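You operate a simulated robot arm through the tools that you are given. There is no shell and no other tool.

Carry out the task below with a simulated robot arm. There is one attempt and no reset: what you move stays moved.

TASK
Plug the red driver in and get the controller ready for a new lot.
Fine: red plug into the red socket before the power rocker goes on; reverse rocker to FWD, reset button once, red dial to 0.8 Nm.

The check looks at the end state, three seconds after you hand in, the way a careful person would. Anything else that was tipped, shoved, dropped, spilled or broken makes it a failure.

THE ROBOT
A 7-joint arm with a two-finger parallel gripper, fixed in place. Base frame: the origin is at the foot of the arm, x ahead of it, y to its left, z up. Readings come in mm, degrees, newtons and seconds.
Its first joint turns from -132.0 to 132.0 degrees. Payload 3.91 kg.
The tool frame sits at the grasp point between the pads (the TCP): z along the fingers, y along the line on which they close. The tips reach 30 mm beyond it. Largest opening 110 mm; finger width 20, thickness 10; the body of the gripper, 48 by 112 mm, starts 55 mm behind the TCP.
Orientation is that of the tool frame in the base frame, as [roll, pitch, yaw] about the fixed x, y, z axes, in that order (R = Rz(yaw) Ry(pitch) Rx(roll)). With the fingers straight down and closing along the base's y, the tool's x points along the base's -x, its y along +y and its z along -z.

THE INTERFACE
- The arm moves only by the tool drive_tool. Its argument "steps" is a list of rows, each a list of 7 numbers: the turn, a rotation vector about the base's x, y, z in units of 4 degrees (1.0 is 4 degrees), then the shift along the base's x, y, z in units of 50 mm (1.0 is 50 mm), then the closure, from 0 (fully open) to 1 (shut). In form: [[rx, ry, rz, x, y, z, jaw], ...]. A call has 1 to 20 rows; each row shifts and turns the commanded pose from where the row before left it. A call with a number of a shift or a turn outside -1 to 1 is refused whole. Rows are played at 5 a second. More than 50 mm and 8.6 degrees between two rows, or a gripper value outside its range, and nothing of the call is played. A pose out of reach is approached as far as the arm can. The call stops where the force on the tool passes 40 N (or 10 N more than at its start, if that is more) or the arm is blocked; 0.2 s more then pass. The fingers move at their own pace (about 108 mm/s each) and stop on an object; they squeeze with about 23 N. The grip force told is the motor's: it shows also when the fingers shut on nothing. Time passes only in rows, and 0.2 s behind the last, so rows that do not move let the fingers close. It gives the time, the measured TCP pose, the force on the tool (base axes), the opening and the grip force at its end, in the units of the frame above (readings bear some noise), with the torque about the TCP (base axes, N m) and any sound that the robot's microphone picked up.
- Cameras (640 x 400 px; columns grow to the right, rows downward): "scene" is fixed at [50.4, 499.2, 1396.3]; the picture's right is [0.04, -1.00, 0.00], its down [-0.59, -0.02, -0.80] and it looks along [0.80, 0.03, -0.60] (base axes); focal length 312 px, centre (320, 200). "wrist" rides on the gripper at [72, 17, -103] in the tool frame; the picture's right is [-0.23, 0.97, 0.00], its down [-0.76, -0.18, -0.62] and it looks along [-0.61, -0.14, 0.78] (tool axes); focal length 222 px, centre (320, 200). There is no depth. A picture from a camera that has moved, and an enlarged one, comes with that camera's place and axes in the base frame and with its lens.
- get_image(camera): a new picture of that camera. No time passes.
- enlarge(camera, box): a new picture of the part [left, top, right, bottom] of that camera's present view, enlarged. No time passes.
- close_job(): hands the job in; it is judged then, once.

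Places have to be worked out from the pictures, the camera data and where the tool is seen. Open the gripper and draw the arm clear of the work before you hand the job in, unless the task says otherwise.

The tools are called after "Call:" as a command line: name --pt "numbers of a row" for each row, then --argument value for the rest, lists and objects as JSON in quotes. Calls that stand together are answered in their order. drive_tool: Moves the arm, as the interface text tells. Its arguments: {"type":"object","properties":{"steps":{"type":"array"}},"required":["steps"]} The other tools are called the same way: get_image (camera) takes a picture; enlarge (camera, box) takes an enlarged picture of a part of a camera's view; close_job () hands the job in.

At the start:

```text
clock: 0.0
eef_pos: [542.0, 305.1, 1135.9]
tool_rot: [-179.9, 0.0, -180.0]
wrist_force: [-0.3, 0.3, 0.3]
ft_torque: [0.0, -0.02, 0.03]
opening: 109.9
finger_force: 0.2
```

scene: 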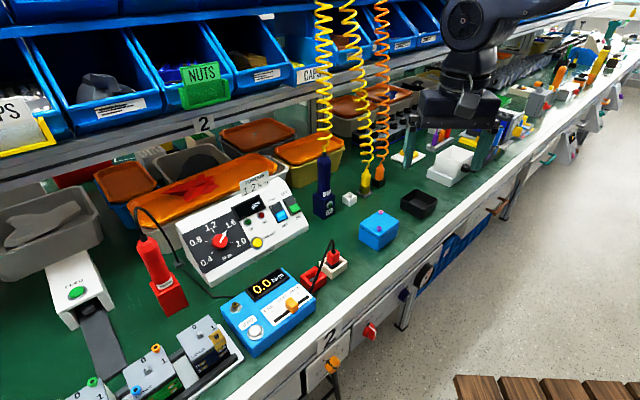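
wrist: 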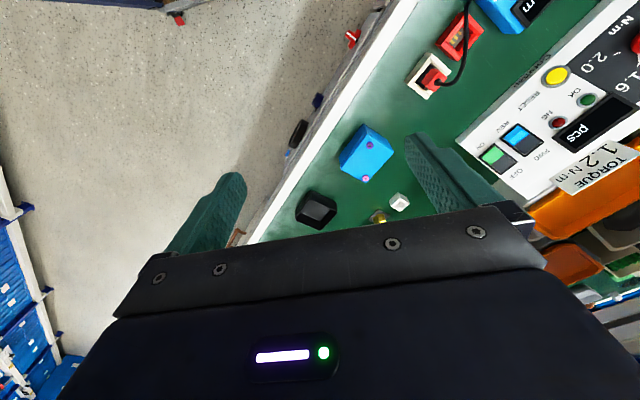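

I start by looking closely at the controller, the plugs and the sockets in the scene picture before any motion.

Call:
enlarge --camera "scene" --box '[160, 160, 360, 290]'

Call:
enlarge --camera "scene" --box '[210, 230, 370, 330]'

Call:
enlarge --camera "wrist" --box '[400, 0, 640, 200]'

```text
3.08 times, centred on (260, 225) of scene
camera zoom: at [50.4, 499.2, 1396.3], right [0.04, -1.0, 0.0], down [-0.59, -0.02, -0.8], along [0.8, 0.03, -0.6], focal length 960 px, centre (505, 123)
```

zoom: 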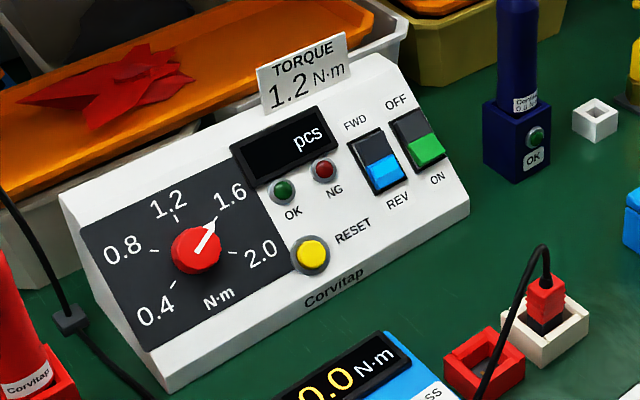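

```text
4.00 times, centred on (290, 280) of scene
camera zoom: at [50.4, 499.2, 1396.3], right [0.04, -1.0, 0.0], down [-0.59, -0.02, -0.8], along [0.8, 0.03, -0.6], focal length 1248 px, centre (440, -120)
```

zoom: 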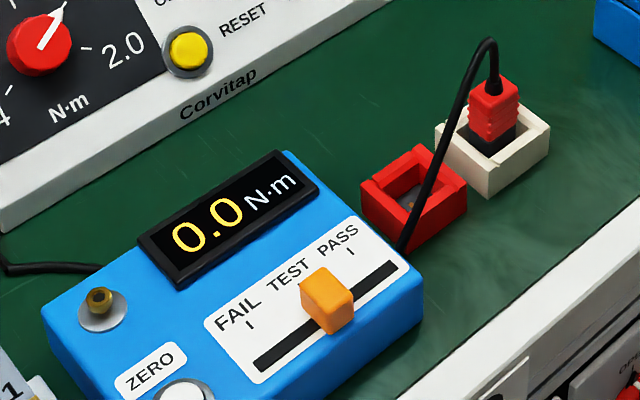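

```text
2.00 times, centred on (520, 100) of wrist
camera zoom: at [469.4, 320.8, 1238.7], right [0.23, 0.97, 0.0], down [0.76, -0.18, 0.62], along [0.61, -0.14, -0.78], focal length 444 px, centre (-80, 400)
```

zoom: 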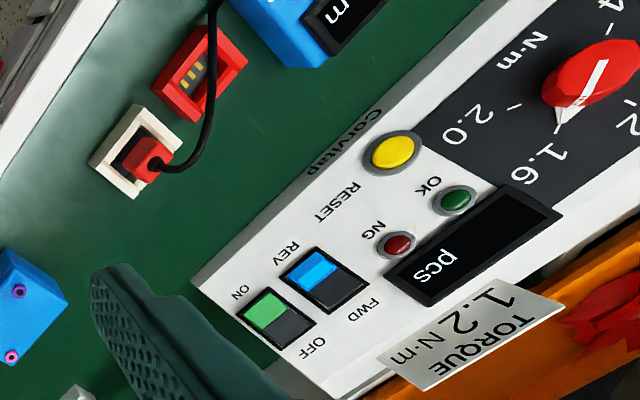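

The plug (red, cable out of its top) sits in the white holder at about (570, 500), the red socket beside it at about (538, 533, 800). The controller lies with its long axis about -47° and its face toward the robot. I turn the tool by 45° and move to a better viewpoint, high above everything.

Call:
drive_tool --pt "0 0 0.9375 -0.18 0.2 -0.1 0" --pt "0 0 0.9375 -0.18 0.2 -0.1 0" --pt "0 0 0.9375 -0.18 0.2 -0.1 0" --pt "0 0 0.9375 -0.18 0.2 -0.1 0" --pt "0 0 0.9375 -0.18 0.2 -0.1 0" --pt "0 0 0.9375 -0.18 0.2 -0.1 0" --pt "0 0 0.9375 -0.18 0.2 -0.1 0" --pt "0 0 0.9375 -0.18 0.2 -0.1 0" --pt "0 0 0.9375 -0.18 0.2 -0.1 0" --pt "0 0 0.9375 -0.18 0.2 -0.1 0" --pt "0 0 0.9375 -0.18 0.2 -0.1 0" --pt "0 0 0.9375 -0.18 0.2 -0.1 0"

Call:
get_image --camera "wrist"

Call:
get_image --camera "scene"

```text
clock: 2.6
eef_pos: [434.5, 424.6, 1075.7]
tool_rot: [180.0, -0.1, -134.9]
wrist_force: [0.6, -0.4, 0.3]
ft_torque: [-0.01, -0.02, -0.01]
opening: 109.9
finger_force: 0.0
```

```text
taken
camera wrist: at [370.9, 385.0, 1178.7], right [-0.53, 0.85, 0.0], down [0.66, 0.41, 0.62], along [0.53, 0.33, -0.78], focal length 222 px, centre (320, 200)
```

wrist: 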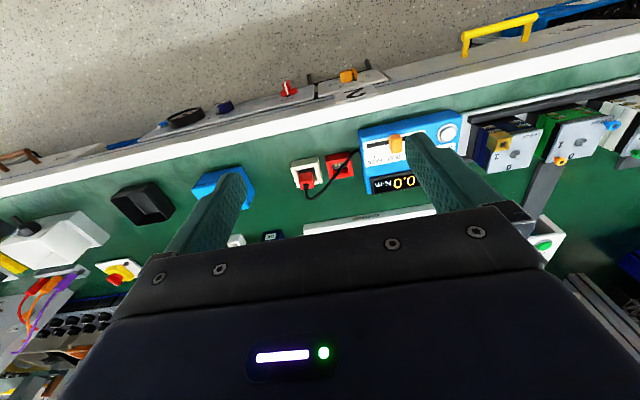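

```text
taken
```

scene: 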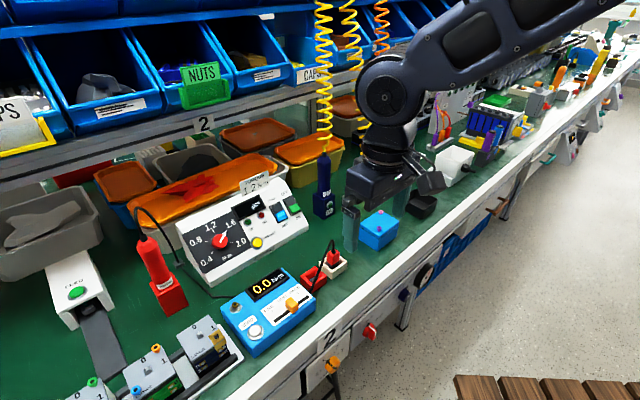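

The gripper hides the controller from here, so I move forward to put the controller in the upper half of the wrist view; at this height there is nothing near.

Call:
drive_tool --pt "0 0 0 0.6 0.7 0 0" --pt "0 0 0 0.6 0.7 0 0" --pt "0 0 0 0.6 0.7 0 0" --pt "0 0 0 0.6 0.7 0 0" --pt "0 0 0 0.4 0.5 0 0"

Call:
get_image --camera "wrist"

Call:
get_image --camera "scene"

```text
clock: 3.8
eef_pos: [573.4, 589.3, 1077.9]
tool_rot: [179.9, 0.1, -134.9]
wrist_force: [-0.1, -0.2, 0.3]
ft_torque: [0.06, -0.01, -0.01]
opening: 110.0
finger_force: 0.1
```

```text
taken
camera wrist: at [510.2, 549.9, 1179.7], right [-0.53, 0.85, 0.0], down [0.66, 0.41, 0.62], along [0.53, 0.33, -0.78], focal length 222 px, centre (320, 200)
```

wrist: 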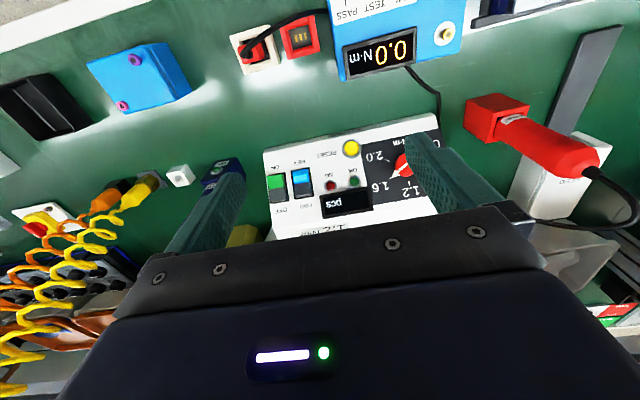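

```text
taken
```

scene: 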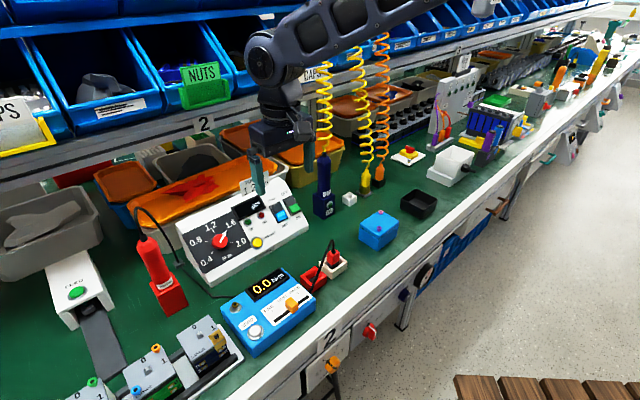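

Now the controller is visible from above; I enlarge the rockers/button, the dial and the sockets to read states and shapes.

Call:
enlarge --camera "wrist" --box '[250, 120, 450, 240]'

Call:
enlarge --camera "wrist" --box '[220, 5, 350, 85]'

Call:
enlarge --camera "scene" --box '[230, 180, 310, 260]'

```text
3.20 times, centred on (350, 180) of wrist
camera zoom: at [510.2, 549.9, 1179.7], right [-0.53, 0.85, 0.0], down [0.66, 0.41, 0.62], along [0.53, 0.33, -0.78], focal length 711 px, centre (224, 264)
```

zoom: 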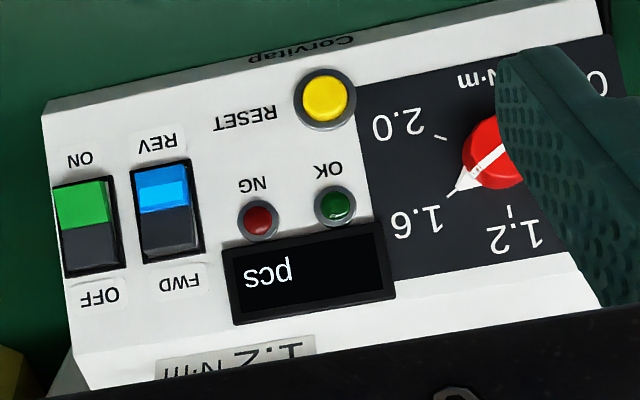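

```text
4.92 times, centred on (285, 45) of wrist
camera zoom: at [510.2, 549.9, 1179.7], right [-0.53, 0.85, 0.0], down [0.66, 0.41, 0.62], along [0.53, 0.33, -0.78], focal length 1094 px, centre (492, 963)
```

zoom: 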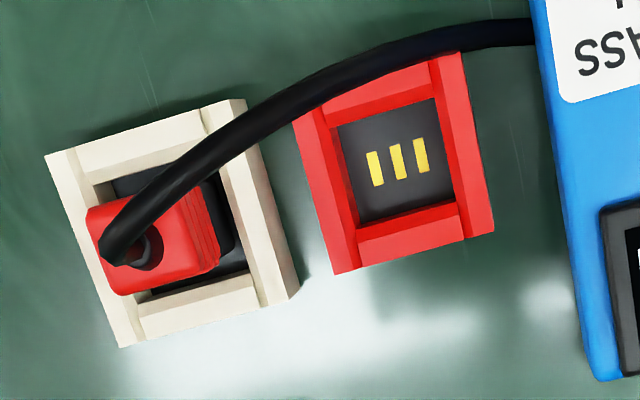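

```text
5.00 times, centred on (270, 220) of scene
camera zoom: at [50.4, 499.2, 1396.3], right [0.04, -1.0, 0.0], down [-0.59, -0.02, -0.8], along [0.8, 0.03, -0.6], focal length 1559 px, centre (570, 100)
```

zoom: 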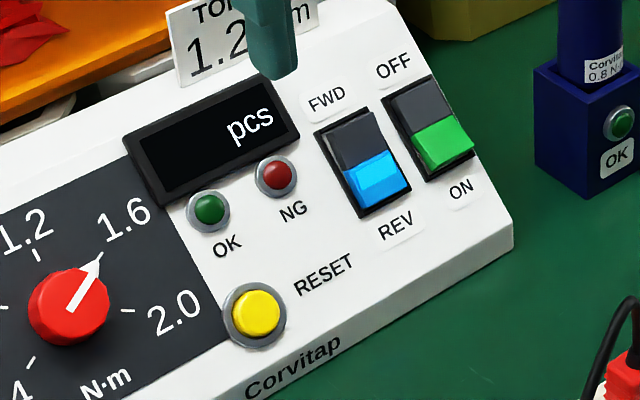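

Displays are dark and the power rocker looks OFF; the white holder centre comes out at about (585, 489) and the red socket centre about (540, 536), both aligned at 45°. The cable leaves the plug toward the tester, so I turn the gripper by 90° to close across the bench depth, and go above the plug.

Call:
drive_tool --pt "0 0 0.9375 0 -0.08 -0.05 0" --pt "0 0 0.9375 0 -0.08 -0.05 0" --pt "0 0 0.9375 0 -0.08 -0.05 0" --pt "0 0 0.9375 0 -0.08 -0.05 0" --pt "0 0 0.9375 0 -0.08 -0.05 0" --pt "0 0 0.9375 0 -0.08 -0.05 0" --pt "0 0 0.9375 0 -0.08 -0.05 0" --pt "0 0 0.9375 0 -0.08 -0.05 0" --pt "0 0 0.9375 0 -0.08 -0.05 0" --pt "0 0 0.9375 0 -0.08 -0.05 0" --pt "0 0 0.9375 0 -0.08 -0.05 0" --pt "0 0 0.9375 0 -0.08 -0.05 0" --pt "0 0 0.9375 0 -0.08 -0.05 0" --pt "0 0 0.9375 0 -0.08 -0.05 0" --pt "0 0 0.9375 0 -0.08 -0.05 0" --pt "0 0 0.9375 0 -0.08 -0.05 0" --pt "0 0 0.9375 0 -0.08 -0.05 0" --pt "0 0 0.9375 0 -0.08 -0.05 0" --pt "0 0 0.9375 0 -0.08 -0.05 0" --pt "0 0 0.9375 0 -0.08 -0.05 0"

Call:
get_image --camera "wrist"

Call:
get_image --camera "scene"

```text
clock: 8.0
eef_pos: [575.5, 509.5, 1025.8]
tool_rot: [179.9, 0.0, -60.0]
wrist_force: [0.2, 0.0, 0.3]
ft_torque: [0.0, -0.02, 0.0]
opening: 110.0
finger_force: 0.2
```

```text
taken
camera wrist: at [595.9, 437.6, 1128.5], right [-0.96, -0.29, 0.0], down [-0.23, 0.75, 0.62], along [-0.18, 0.6, -0.78], focal length 222 px, centre (320, 200)
```

wrist: 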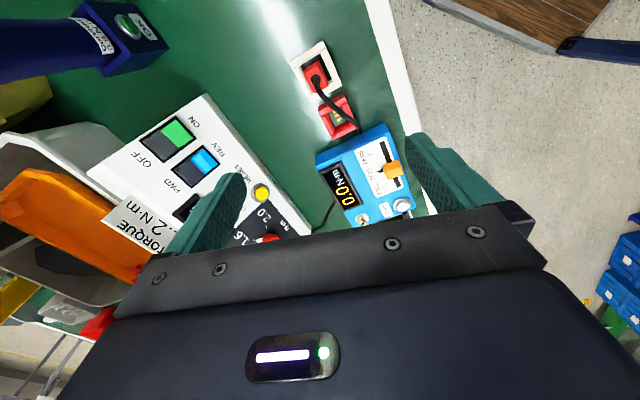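

```text
taken
```

scene: 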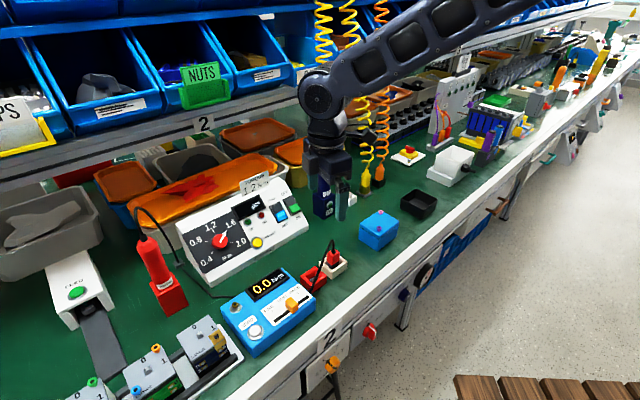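

The turn works. I enlarge the rockers and the sockets from this viewpoint.

Call:
enlarge --camera "wrist" --box '[120, 90, 240, 190]'

Call:
enlarge --camera "wrist" --box '[270, 30, 390, 150]'

```text
4.00 times, centred on (180, 140) of wrist
camera zoom: at [595.9, 437.6, 1128.5], right [-0.96, -0.29, 0.0], down [-0.23, 0.75, 0.62], along [-0.18, 0.6, -0.78], focal length 888 px, centre (880, 440)
```

zoom: 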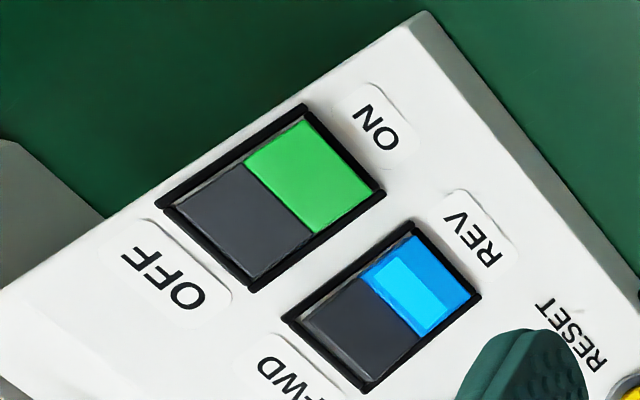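

```text
3.33 times, centred on (330, 90) of wrist
camera zoom: at [595.9, 437.6, 1128.5], right [-0.96, -0.29, 0.0], down [-0.23, 0.75, 0.62], along [-0.18, 0.6, -0.78], focal length 740 px, centre (287, 567)
```

zoom: 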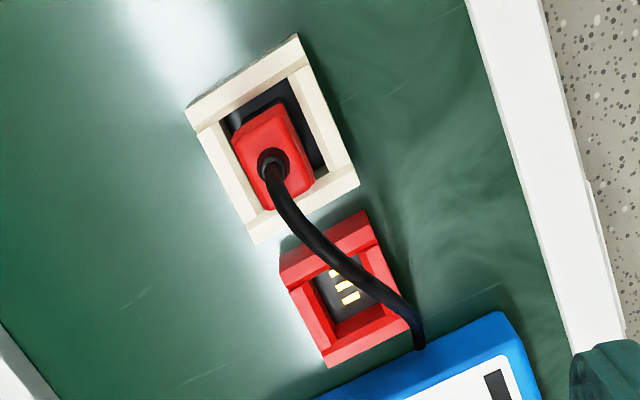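

REV side is sunk (shadowed) and the ON side of the power rocker is raised, so power is OFF and reverse is REV, as the task implies. The plug body is about 21 mm across bench depth at (586, 487); I finish the turn and go above it at z 950.

Call:
drive_tool --pt "0 0 0.9375 0.06 -0.113 -0.38 0" --pt "0 0 0.9375 0.06 -0.113 -0.38 0" --pt "0 0 0.9375 0.06 -0.113 -0.38 0" --pt "0 0 0.9375 0.06 -0.113 -0.38 0" --pt "0 0 0 0 0 0 0"

Call:
get_image --camera "wrist"

Call:
enlarge --camera "scene" --box '[280, 190, 400, 310]'

```text
clock: 9.2
eef_pos: [587.1, 486.9, 949.4]
tool_rot: [-180.0, 0.0, -45.0]
wrist_force: [0.0, 0.4, -0.4]
ft_torque: [0.02, -0.02, -0.01]
opening: 109.9
finger_force: 0.1
```

```text
taken
camera wrist: at [625.3, 422.9, 1052.1], right [-0.85, -0.53, 0.0], down [-0.41, 0.66, 0.62], along [-0.33, 0.53, -0.78], focal length 222 px, centre (320, 200)
```

wrist: 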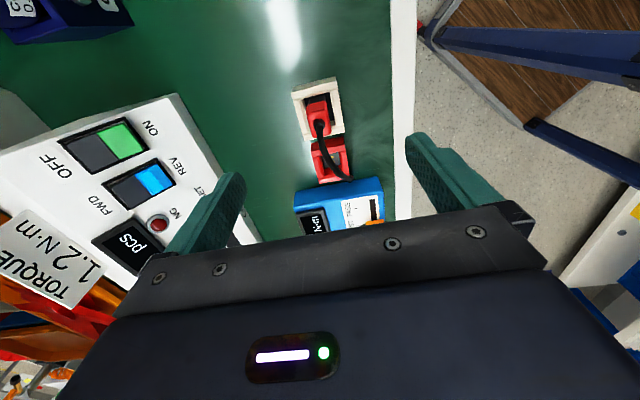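

```text
3.33 times, centred on (340, 250) of scene
camera zoom: at [50.4, 499.2, 1396.3], right [0.04, -1.0, 0.0], down [-0.59, -0.02, -0.8], along [0.8, 0.03, -0.6], focal length 1040 px, centre (253, 33)
```

zoom: 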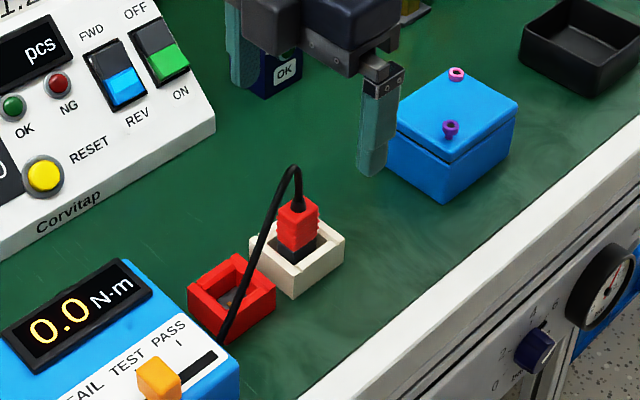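

The plug lies on the gripper's centre line by column; I enlarge to check the offset along the other axis before going down.

Call:
enlarge --camera "wrist" --box '[270, 60, 390, 200]'

```text
2.86 times, centred on (330, 130) of wrist
camera zoom: at [625.3, 422.9, 1052.1], right [-0.85, -0.53, 0.0], down [-0.41, 0.66, 0.62], along [-0.33, 0.53, -0.78], focal length 635 px, centre (291, 400)
```

zoom: 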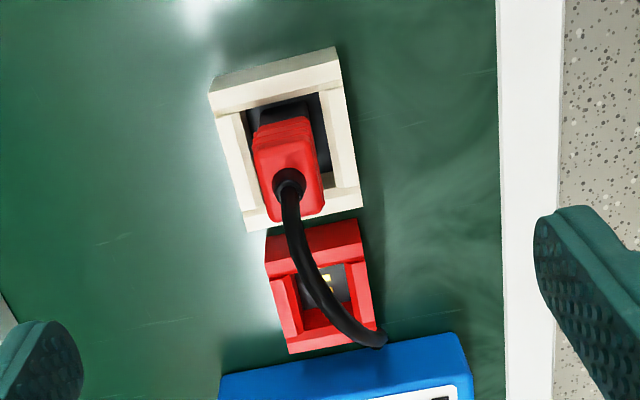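

The plug top centre triangulates to about (586, 487, 841), right under the TCP. I go straight down with open jaws to TCP z 840 (tips at 810, above the holder's rim).

Call:
drive_tool --pt "0 0 0 0 0 -0.6 0" --pt "0 0 0 0 0 -0.6 0" --pt "0 0 0 0 0 -0.5 0" --pt "0 0 0 0 0 -0.3 0" --pt "0 0 0 0 0 0 0"

Call:
get_image --camera "wrist"

Call:
enlarge --camera "scene" --box '[280, 190, 400, 310]'

```text
clock: 10.4
eef_pos: [586.4, 487.2, 849.5]
tool_rot: [180.0, 0.0, -44.9]
wrist_force: [0.1, -0.3, 0.0]
ft_torque: [-0.03, -0.01, 0.0]
opening: 110.1
finger_force: 0.0
```

```text
taken
camera wrist: at [625.0, 423.0, 952.4], right [-0.85, -0.53, 0.0], down [-0.41, 0.66, 0.62], along [-0.33, 0.53, -0.78], focal length 222 px, centre (320, 200)
```

wrist: 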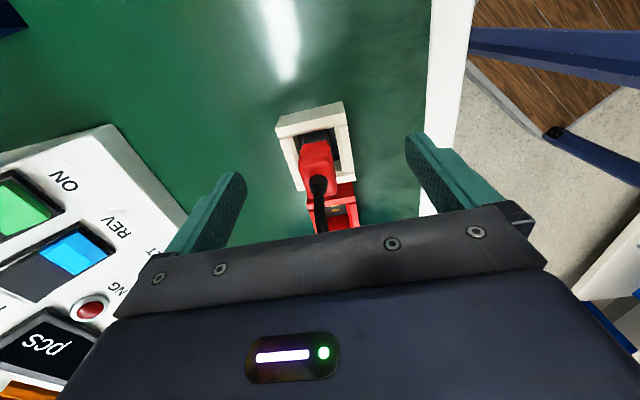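

```text
3.33 times, centred on (340, 250) of scene
camera zoom: at [50.4, 499.2, 1396.3], right [0.04, -1.0, 0.0], down [-0.59, -0.02, -0.8], along [0.8, 0.03, -0.6], focal length 1040 px, centre (253, 33)
```

zoom: 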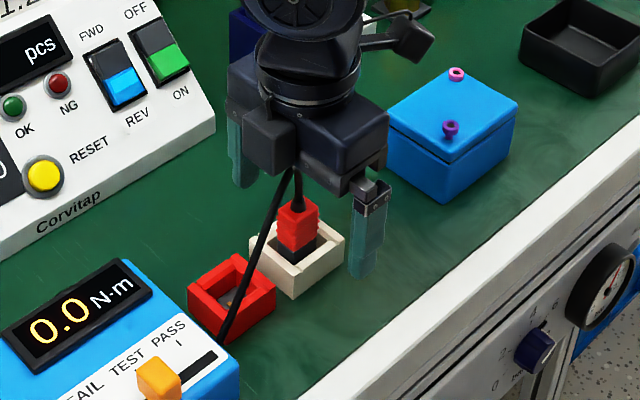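

TCP is at 849.5; the cable's arch passes close beneath the gripper body without contact. I enlarge the wrist view to judge plug height against the tips.

Call:
enlarge --camera "wrist" --box '[220, 90, 420, 250]'

Call:
enlarge --camera "scene" --box '[310, 220, 370, 280]'

```text
2.50 times, centred on (320, 170) of wrist
camera zoom: at [625.0, 423.0, 952.4], right [-0.85, -0.53, 0.0], down [-0.41, 0.66, 0.62], along [-0.33, 0.53, -0.78], focal length 555 px, centre (320, 275)
```

zoom: 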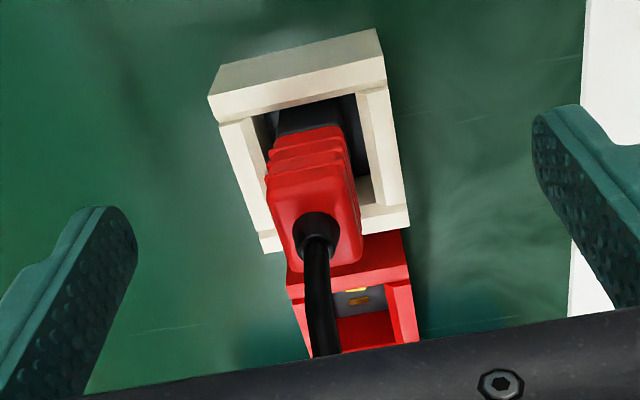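

```text
6.67 times, centred on (340, 250) of scene
camera zoom: at [50.4, 499.2, 1396.3], right [0.04, -1.0, 0.0], down [-0.59, -0.02, -0.8], along [0.8, 0.03, -0.6], focal length 2079 px, centre (187, -133)
```

zoom: 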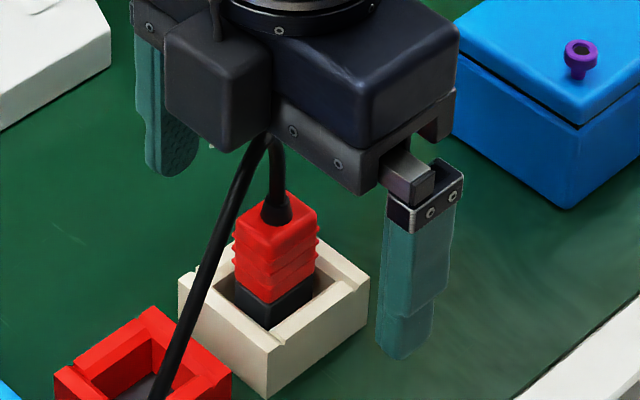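

The holder's rim top triangulates to about z 804.5 and the plug's red body to about 806–841, centred under the gripper. I lower 9 mm more (tips about 811) and close on the plug.

Call:
drive_tool --pt "0 0 0 0 0 -0.18 0" --pt "0 0 0 0 0 0 0" --pt "0 0 0 0 0 0 0.5" --pt "0 0 0 0 0 0 0.7" --pt "0 0 0 0 0 0 1" --pt "0 0 0 0 0 0 1" --pt "0 0 0 0 0 0 1"

Call:
enlarge --camera "wrist" --box '[220, 90, 420, 250]'

Call:
enlarge --camera "scene" --box '[300, 210, 380, 290]'

```text
clock: 12.0
eef_pos: [586.0, 486.9, 840.7]
tool_rot: [180.0, 0.0, -45.0]
wrist_force: [-0.2, 1.1, 0.5]
ft_torque: [0.04, -0.03, 0.01]
opening: 19.3
finger_force: 23.0
```

```text
2.50 times, centred on (320, 170) of wrist
camera zoom: at [625.0, 422.7, 943.6], right [-0.85, -0.53, 0.0], down [-0.41, 0.66, 0.62], along [-0.33, 0.53, -0.78], focal length 555 px, centre (320, 275)
```

zoom: 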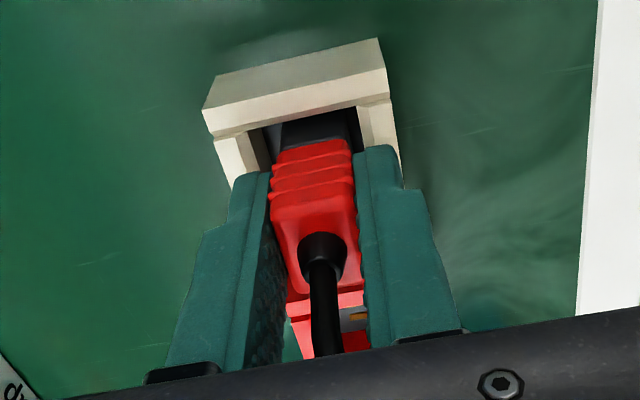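

```text
5.00 times, centred on (340, 250) of scene
camera zoom: at [50.4, 499.2, 1396.3], right [0.04, -1.0, 0.0], down [-0.59, -0.02, -0.8], along [0.8, 0.03, -0.6], focal length 1559 px, centre (220, -50)
```

zoom: 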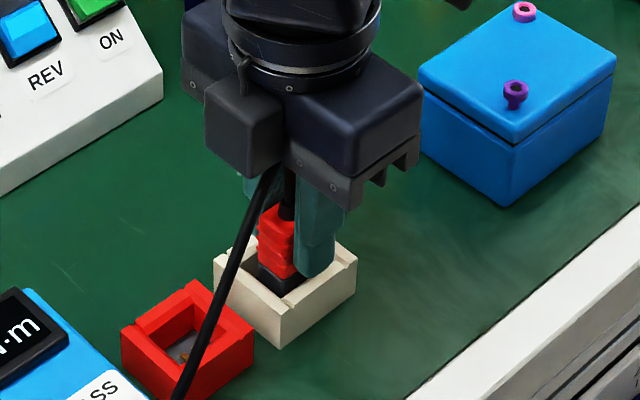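

The jaws closed on the plug at 19.3 mm with 23 N. I lift it slowly by 20 mm, then further to 50 mm, and check that it comes along.

Call:
drive_tool --pt "0 0 0 0 0 0.1 1" --pt "0 0 0 0 0 0.1 1" --pt "0 0 0 0 0 0.1 1" --pt "0 0 0 0 0 0.1 1" --pt "0 0 0 0 0 0.2 1" --pt "0 0 0 0 0 0.2 1" --pt "0 0 0 0 0 0.2 1" --pt "0 0 0 0 0 0 1"

Call:
get_image --camera "wrist"

Call:
enlarge --camera "scene" --box '[280, 190, 380, 290]'

```text
clock: 13.8
eef_pos: [586.2, 487.7, 890.8]
tool_rot: [180.0, 0.0, -45.0]
wrist_force: [0.1, 0.5, -0.4]
ft_torque: [0.05, 0.01, 0.0]
opening: 19.3
finger_force: 23.3
```

```text
taken
camera wrist: at [625.3, 423.6, 993.8], right [-0.85, -0.53, 0.0], down [-0.41, 0.66, 0.62], along [-0.33, 0.53, -0.78], focal length 222 px, centre (320, 200)
```

wrist: 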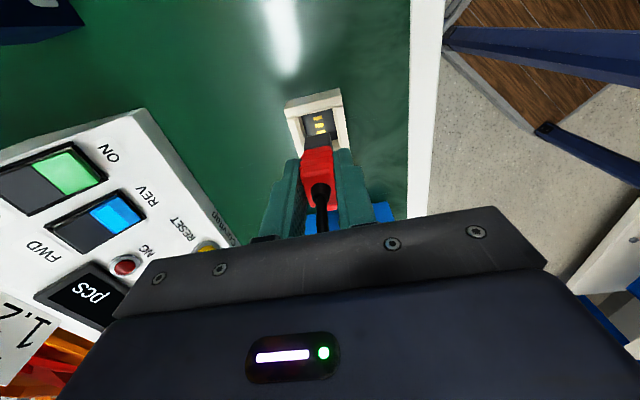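

```text
4.00 times, centred on (330, 240) of scene
camera zoom: at [50.4, 499.2, 1396.3], right [0.04, -1.0, 0.0], down [-0.59, -0.02, -0.8], along [0.8, 0.03, -0.6], focal length 1248 px, centre (280, 40)
```

zoom: 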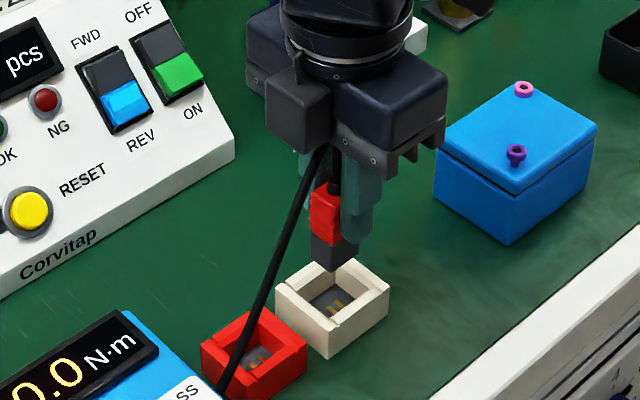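

The plug is out with its dark base, and the white one turns out to be a socket as well. I enlarge to measure the hole and contacts against the plug base before shifting to the red socket.

Call:
enlarge --camera "wrist" --box '[260, 70, 380, 230]'

Call:
enlarge --camera "scene" --box '[320, 220, 390, 290]'

```text
2.50 times, centred on (320, 150) of wrist
camera zoom: at [625.3, 423.6, 993.8], right [-0.85, -0.53, 0.0], down [-0.41, 0.66, 0.62], along [-0.33, 0.53, -0.78], focal length 555 px, centre (320, 325)
```

zoom: 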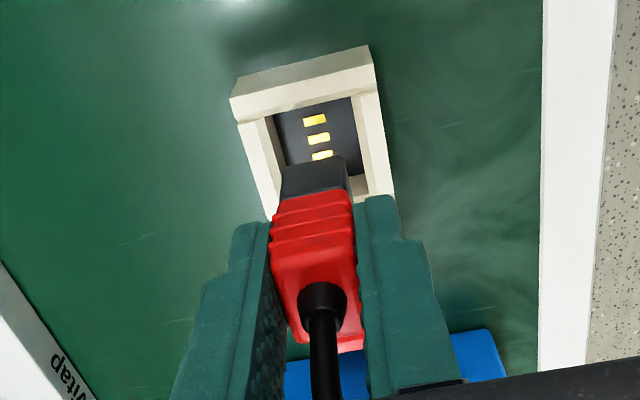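

```text
5.71 times, centred on (355, 255) of scene
camera zoom: at [50.4, 499.2, 1396.3], right [0.04, -1.0, 0.0], down [-0.59, -0.02, -0.8], along [0.8, 0.03, -0.6], focal length 1782 px, centre (120, -114)
```

zoom: 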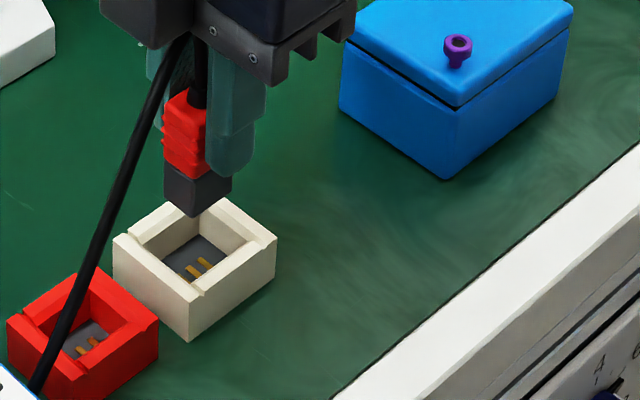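

White-socket contacts measure (586, 488), matching the grasp; the red socket's contacts come out at (540.5, 534). I shift the plug by (-45.5, +46.5) at the present height (plug bottom about z 838) and look again.

Call:
drive_tool --pt "0 0 0 -0.2275 0.2325 0 1" --pt "0 0 0 -0.2275 0.2325 0 1" --pt "0 0 0 -0.2275 0.2325 0 1" --pt "0 0 0 -0.2275 0.2325 0 1" --pt "0 0 0 0 0 0 1" --pt "0 0 0 0 0 0 1"

Call:
get_image --camera "wrist"

Call:
enlarge --camera "wrist" --box '[260, 70, 380, 230]'

Call:
enlarge --camera "scene" --box '[280, 220, 360, 300]'

```text
clock: 15.2
eef_pos: [540.3, 533.9, 891.9]
tool_rot: [-180.0, 0.1, -44.9]
wrist_force: [-0.2, -0.4, -0.4]
ft_torque: [-0.01, 0.0, -0.02]
opening: 19.8
finger_force: 22.5
```

```text
taken
camera wrist: at [579.6, 470.0, 993.9], right [-0.85, -0.53, 0.0], down [-0.41, 0.66, 0.62], along [-0.33, 0.53, -0.78], focal length 222 px, centre (320, 200)
```

wrist: 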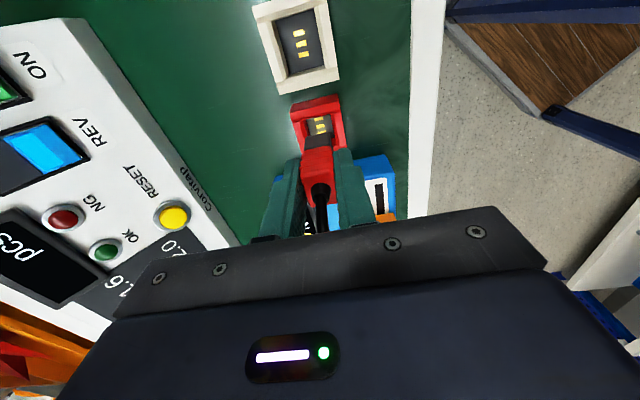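

```text
2.50 times, centred on (320, 150) of wrist
camera zoom: at [579.6, 470.0, 993.9], right [-0.85, -0.53, 0.0], down [-0.41, 0.66, 0.62], along [-0.33, 0.53, -0.78], focal length 555 px, centre (320, 325)
```

zoom: 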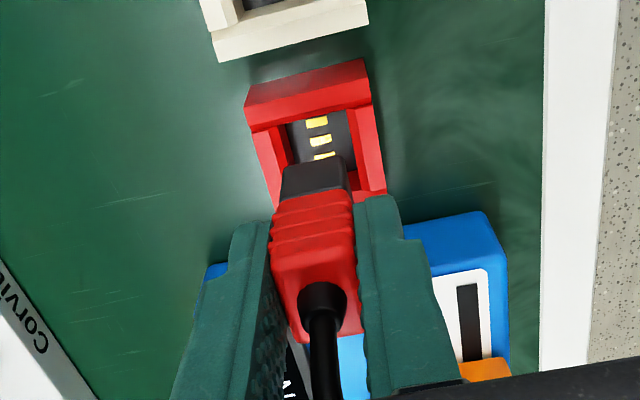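

```text
5.00 times, centred on (320, 260) of scene
camera zoom: at [50.4, 499.2, 1396.3], right [0.04, -1.0, 0.0], down [-0.59, -0.02, -0.8], along [0.8, 0.03, -0.6], focal length 1559 px, centre (320, -100)
```

zoom: 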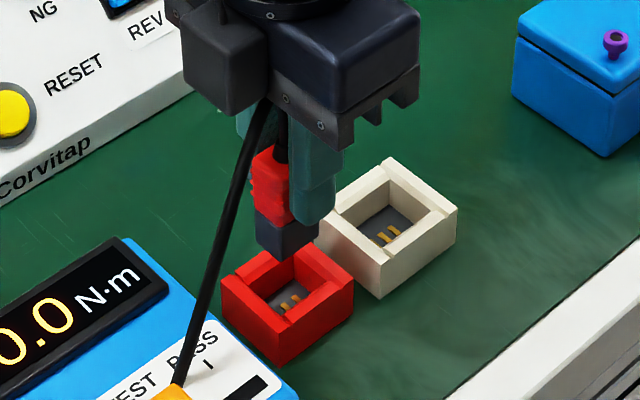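

The plug sits over the red socket; the contacts line up within about 1.5 mm. I zoom in more to verify the plug base against the socket's opening before lowering.

Call:
enlarge --camera "wrist" --box '[285, 85, 355, 155]'

Call:
enlarge --camera "scene" --box '[300, 240, 350, 295]'

```text
5.71 times, centred on (320, 120) of wrist
camera zoom: at [579.6, 470.0, 993.9], right [-0.85, -0.53, 0.0], down [-0.41, 0.66, 0.62], along [-0.33, 0.53, -0.78], focal length 1269 px, centre (320, 657)
```

zoom: 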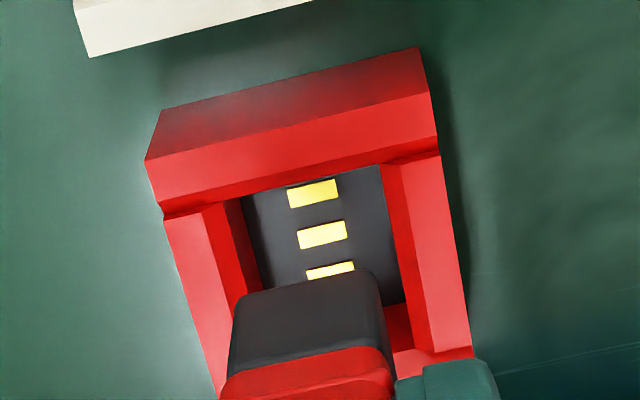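

```text
7.27 times, centred on (325, 268) of scene
camera zoom: at [50.4, 499.2, 1396.3], right [0.04, -1.0, 0.0], down [-0.59, -0.02, -0.8], along [0.8, 0.03, -0.6], focal length 2268 px, centre (284, -291)
```

zoom: 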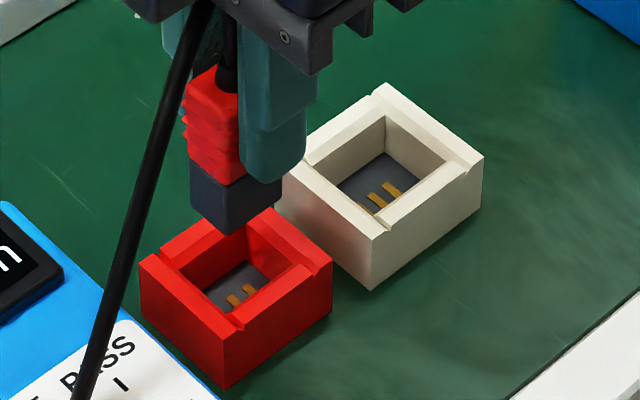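

Contacts and plug base compared in both views suggest the plug should go about 2 mm toward (-0.7, +0.7) and half a millimetre back. I shift by (-1.2, +2.0) mm and lower 28 mm so the base is just above the opening, then look.

Call:
drive_tool --pt "0 0 0 -0.024 0.04 -0.14 1" --pt "0 0 0 0 0 -0.14 1" --pt "0 0 0 0 0 -0.14 1" --pt "0 0 0 0 0 -0.14 1" --pt "0 0 0 0 0 0 1"

Call:
enlarge --camera "wrist" --box '[270, 90, 370, 200]'

Call:
enlarge --camera "scene" --box '[295, 235, 355, 295]'

```text
clock: 16.4
eef_pos: [539.8, 535.6, 863.0]
tool_rot: [180.0, 0.1, -45.0]
wrist_force: [-0.5, 0.2, -0.7]
ft_torque: [-0.04, 0.0, -0.01]
opening: 19.4
finger_force: 22.8
```

```text
3.64 times, centred on (320, 145) of wrist
camera zoom: at [579.1, 471.6, 965.6], right [-0.85, -0.53, 0.0], down [-0.41, 0.66, 0.62], along [-0.33, 0.53, -0.78], focal length 808 px, centre (320, 400)
```

zoom: 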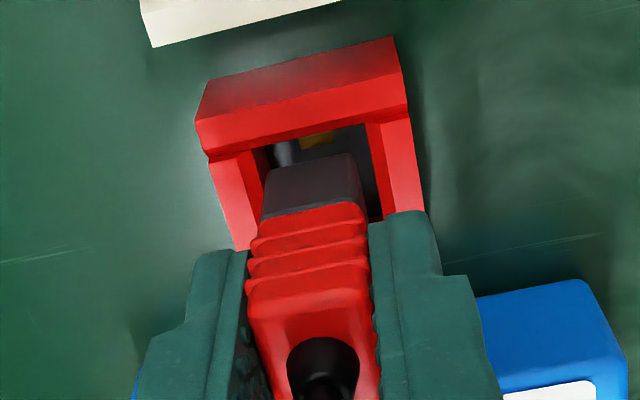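

```text
6.67 times, centred on (325, 265) of scene
camera zoom: at [50.4, 499.2, 1396.3], right [0.04, -1.0, 0.0], down [-0.59, -0.02, -0.8], along [0.8, 0.03, -0.6], focal length 2079 px, centre (287, -233)
```

zoom: 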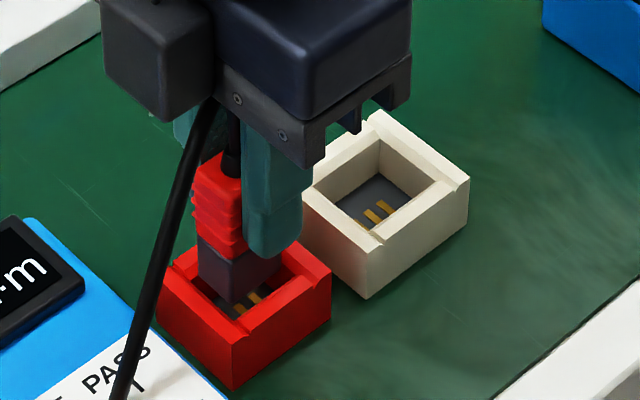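

The base is just above the opening now. I zoom further to compare the base edges with the opening on the tester side and near side.

Call:
enlarge --camera "scene" --box '[306, 255, 338, 287]'

Call:
enlarge --camera "wrist" --box '[290, 100, 350, 150]'

```text
12.50 times, centred on (322, 271) of scene
camera zoom: at [50.4, 499.2, 1396.3], right [0.04, -1.0, 0.0], down [-0.59, -0.02, -0.8], along [0.8, 0.03, -0.6], focal length 3899 px, centre (295, -688)
```

zoom: 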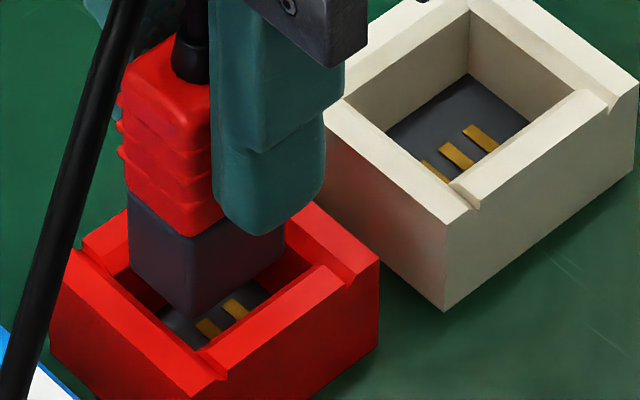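

```text
8.00 times, centred on (320, 125) of wrist
camera zoom: at [579.1, 471.6, 965.6], right [-0.85, -0.53, 0.0], down [-0.41, 0.66, 0.62], along [-0.33, 0.53, -0.78], focal length 1777 px, centre (320, 800)
```

zoom: 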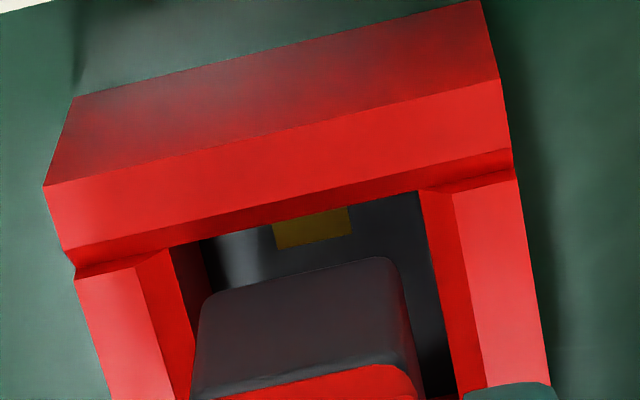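

The heights reconcile once the base bottom is taken as 3–4 mm above the rim: margins are about 3 mm on each side in y, 2.7 mm at the front and 0.9 mm at the tester side. I shift by (+0.3, -0.85) mm and lower 10 mm slowly into the opening.

Call:
drive_tool --pt "0 0 0 0.006 -0.017 0 1" --pt "0 0 0 0 0 -0.04 1" --pt "0 0 0 0 0 -0.04 1" --pt "0 0 0 0 0 -0.04 1" --pt "0 0 0 0 0 -0.04 1" --pt "0 0 0 0 0 -0.04 1" --pt "0 0 0 0 0 0 1"

Call:
enlarge --camera "wrist" --box '[270, 90, 370, 200]'

Call:
enlarge --camera "scene" --box '[306, 255, 338, 287]'

```text
clock: 18.0
eef_pos: [538.5, 534.5, 852.2]
tool_rot: [180.0, 0.1, -45.0]
wrist_force: [-0.7, 0.1, -0.2]
ft_torque: [0.0, 0.0, -0.02]
opening: 19.5
finger_force: 22.9
```

```text
3.64 times, centred on (320, 145) of wrist
camera zoom: at [578.5, 470.4, 955.6], right [-0.85, -0.53, 0.0], down [-0.41, 0.66, 0.62], along [-0.33, 0.53, -0.78], focal length 808 px, centre (320, 400)
```

zoom: 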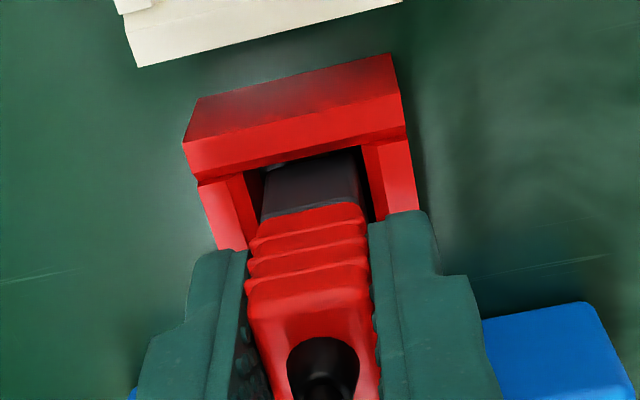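

```text
12.50 times, centred on (322, 271) of scene
camera zoom: at [50.4, 499.2, 1396.3], right [0.04, -1.0, 0.0], down [-0.59, -0.02, -0.8], along [0.8, 0.03, -0.6], focal length 3899 px, centre (295, -688)
```

zoom: 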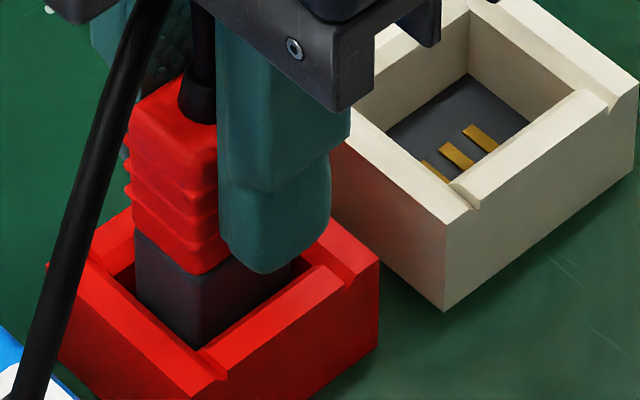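

No contact force and the base is visibly inside the red walls. I lower the remaining 12 mm slowly to the seated height.

Call:
drive_tool --pt "0 0 0 0 0 -0.04 1" --pt "0 0 0 0 0 -0.04 1" --pt "0 0 0 0 0 -0.04 1" --pt "0 0 0 0 0 -0.04 1" --pt "0 0 0 0 0 -0.03 1" --pt "0 0 0 0 0 -0.03 1" --pt "0 0 0 0 0 0 1"

Call:
enlarge --camera "wrist" --box '[270, 90, 370, 200]'

Call:
enlarge --camera "scene" --box '[306, 255, 338, 287]'

```text
clock: 19.6
eef_pos: [539.2, 534.5, 841.9]
tool_rot: [180.0, 0.0, -45.0]
wrist_force: [-0.1, 0.2, -0.4]
ft_torque: [0.0, 0.03, -0.01]
opening: 19.7
finger_force: 22.9
```

```text
3.64 times, centred on (320, 145) of wrist
camera zoom: at [578.6, 470.4, 944.7], right [-0.85, -0.53, 0.0], down [-0.41, 0.66, 0.62], along [-0.33, 0.53, -0.78], focal length 808 px, centre (320, 400)
```

zoom: 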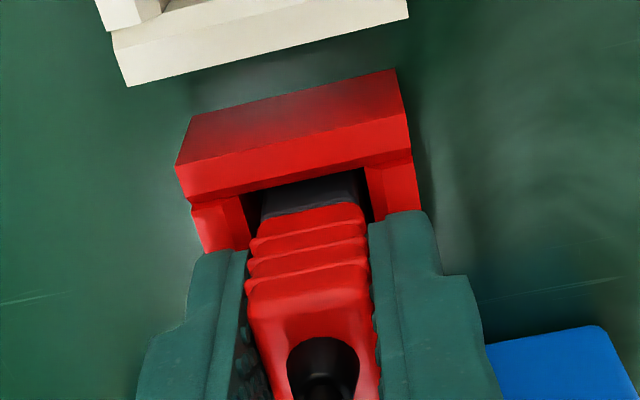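

```text
12.50 times, centred on (322, 271) of scene
camera zoom: at [50.4, 499.2, 1396.3], right [0.04, -1.0, 0.0], down [-0.59, -0.02, -0.8], along [0.8, 0.03, -0.6], focal length 3899 px, centre (295, -688)
```

zoom: 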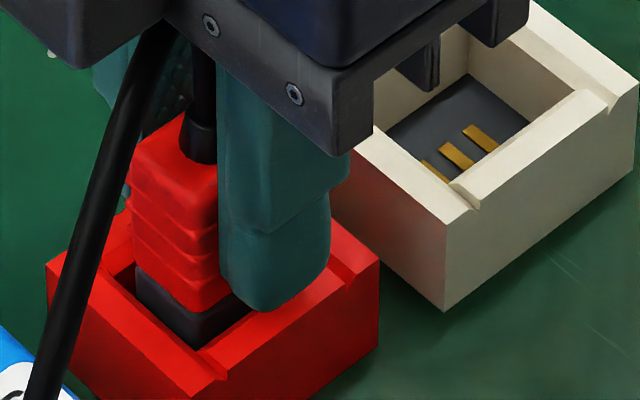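

Still no floor contact at 841.9. I lower in 0.5–1 mm rows and watch for force.

Call:
drive_tool --pt "0 0 0 0 0 -0.02 1" --pt "0 0 0 0 0 -0.02 1" --pt "0 0 0 0 0 0 1"

Call:
enlarge --camera "scene" --box '[306, 255, 338, 287]'

```text
clock: 20.4
eef_pos: [539.0, 533.9, 841.9]
tool_rot: [-180.0, 0.0, -44.9]
wrist_force: [-0.5, -2.8, 15.1]
ft_torque: [-0.07, 0.06, -0.01]
opening: 19.5
finger_force: 23.1
```

```text
12.50 times, centred on (322, 271) of scene
camera zoom: at [50.4, 499.2, 1396.3], right [0.04, -1.0, 0.0], down [-0.59, -0.02, -0.8], along [0.8, 0.03, -0.6], focal length 3899 px, centre (295, -688)
```

zoom: 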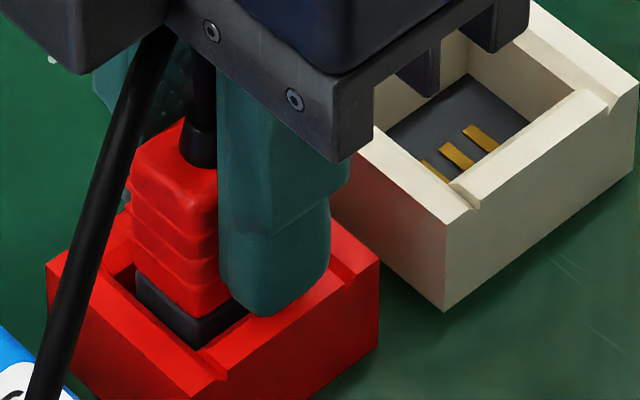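

Floor contact at the same height as it had in the white socket (15 N). I press 1 mm more to seat it, relax, then open the jaws.

Call:
drive_tool --pt "0 0 0 0 0 -0.02 1" --pt "0 0 0 0 0 0 1" --pt "0 0 0 0 0 0.04 1" --pt "0 0 0 0 0 0 1"

Call:
enlarge --camera "wrist" --box '[270, 90, 370, 200]'

```text
clock: 21.4
eef_pos: [539.5, 533.5, 840.3]
tool_rot: [179.9, 0.0, -45.1]
wrist_force: [-0.7, 0.2, 0.3]
ft_torque: [-0.01, 0.01, 0.0]
opening: 19.5
finger_force: 23.4
```

```text
3.64 times, centred on (320, 145) of wrist
camera zoom: at [578.5, 470.0, 942.9], right [-0.85, -0.53, 0.0], down [-0.41, 0.67, 0.62], along [-0.33, 0.53, -0.78], focal length 808 px, centre (320, 400)
```

zoom: 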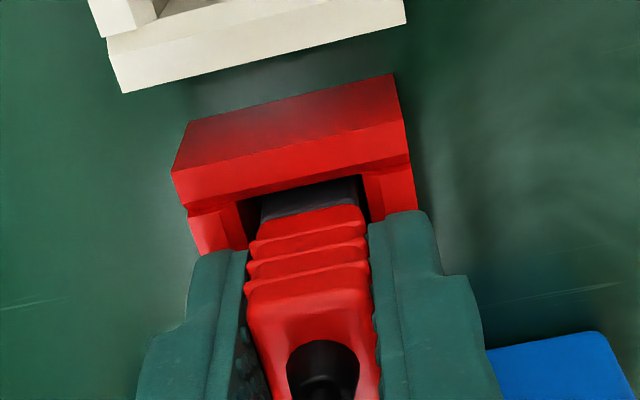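

Seated with no residual force. I open the jaws halfway and check that the plug stays upright, before lifting away.

Call:
drive_tool --pt "0 0 0 0 0 0 0.8" --pt "0 0 0 0 0 0 0.6" --pt "0 0 0 0 0 0 0.5" --pt "0 0 0 0 0 0 0.5"

Call:
enlarge --camera "wrist" --box '[250, 90, 390, 230]'

Call:
enlarge --camera "scene" --box '[290, 240, 350, 300]'

```text
clock: 22.4
eef_pos: [540.5, 534.1, 841.1]
tool_rot: [-180.0, 0.0, -45.1]
wrist_force: [-0.1, 0.1, 0.0]
ft_torque: [-0.04, -0.05, 0.01]
opening: 54.8
finger_force: 0.0
```

```text
2.86 times, centred on (320, 160) of wrist
camera zoom: at [578.6, 470.4, 943.6], right [-0.85, -0.53, 0.0], down [-0.41, 0.66, 0.62], along [-0.33, 0.53, -0.78], focal length 635 px, centre (320, 314)
```

zoom: 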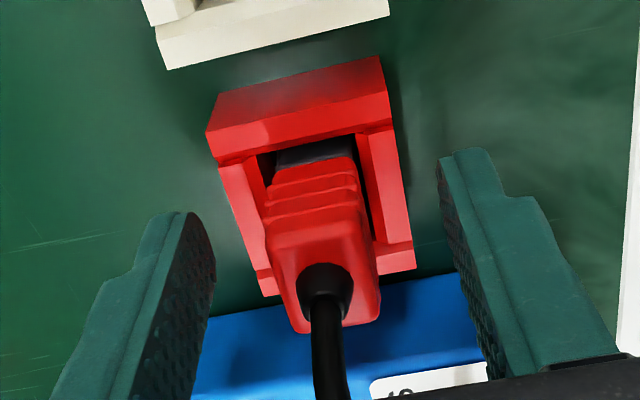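

```text
6.67 times, centred on (320, 270) of scene
camera zoom: at [50.4, 499.2, 1396.3], right [0.04, -1.0, 0.0], down [-0.59, -0.02, -0.8], along [0.8, 0.03, -0.6], focal length 2079 px, centre (320, -267)
```

zoom: 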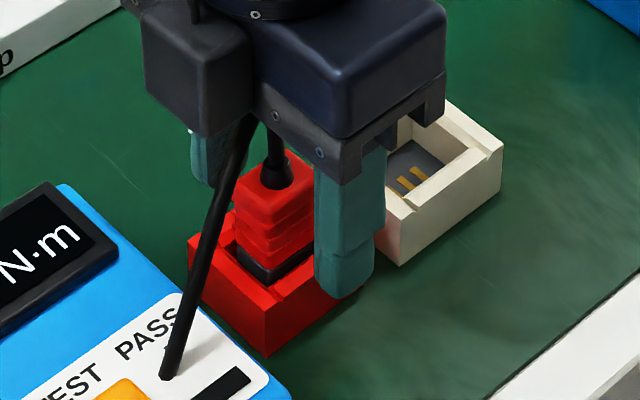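

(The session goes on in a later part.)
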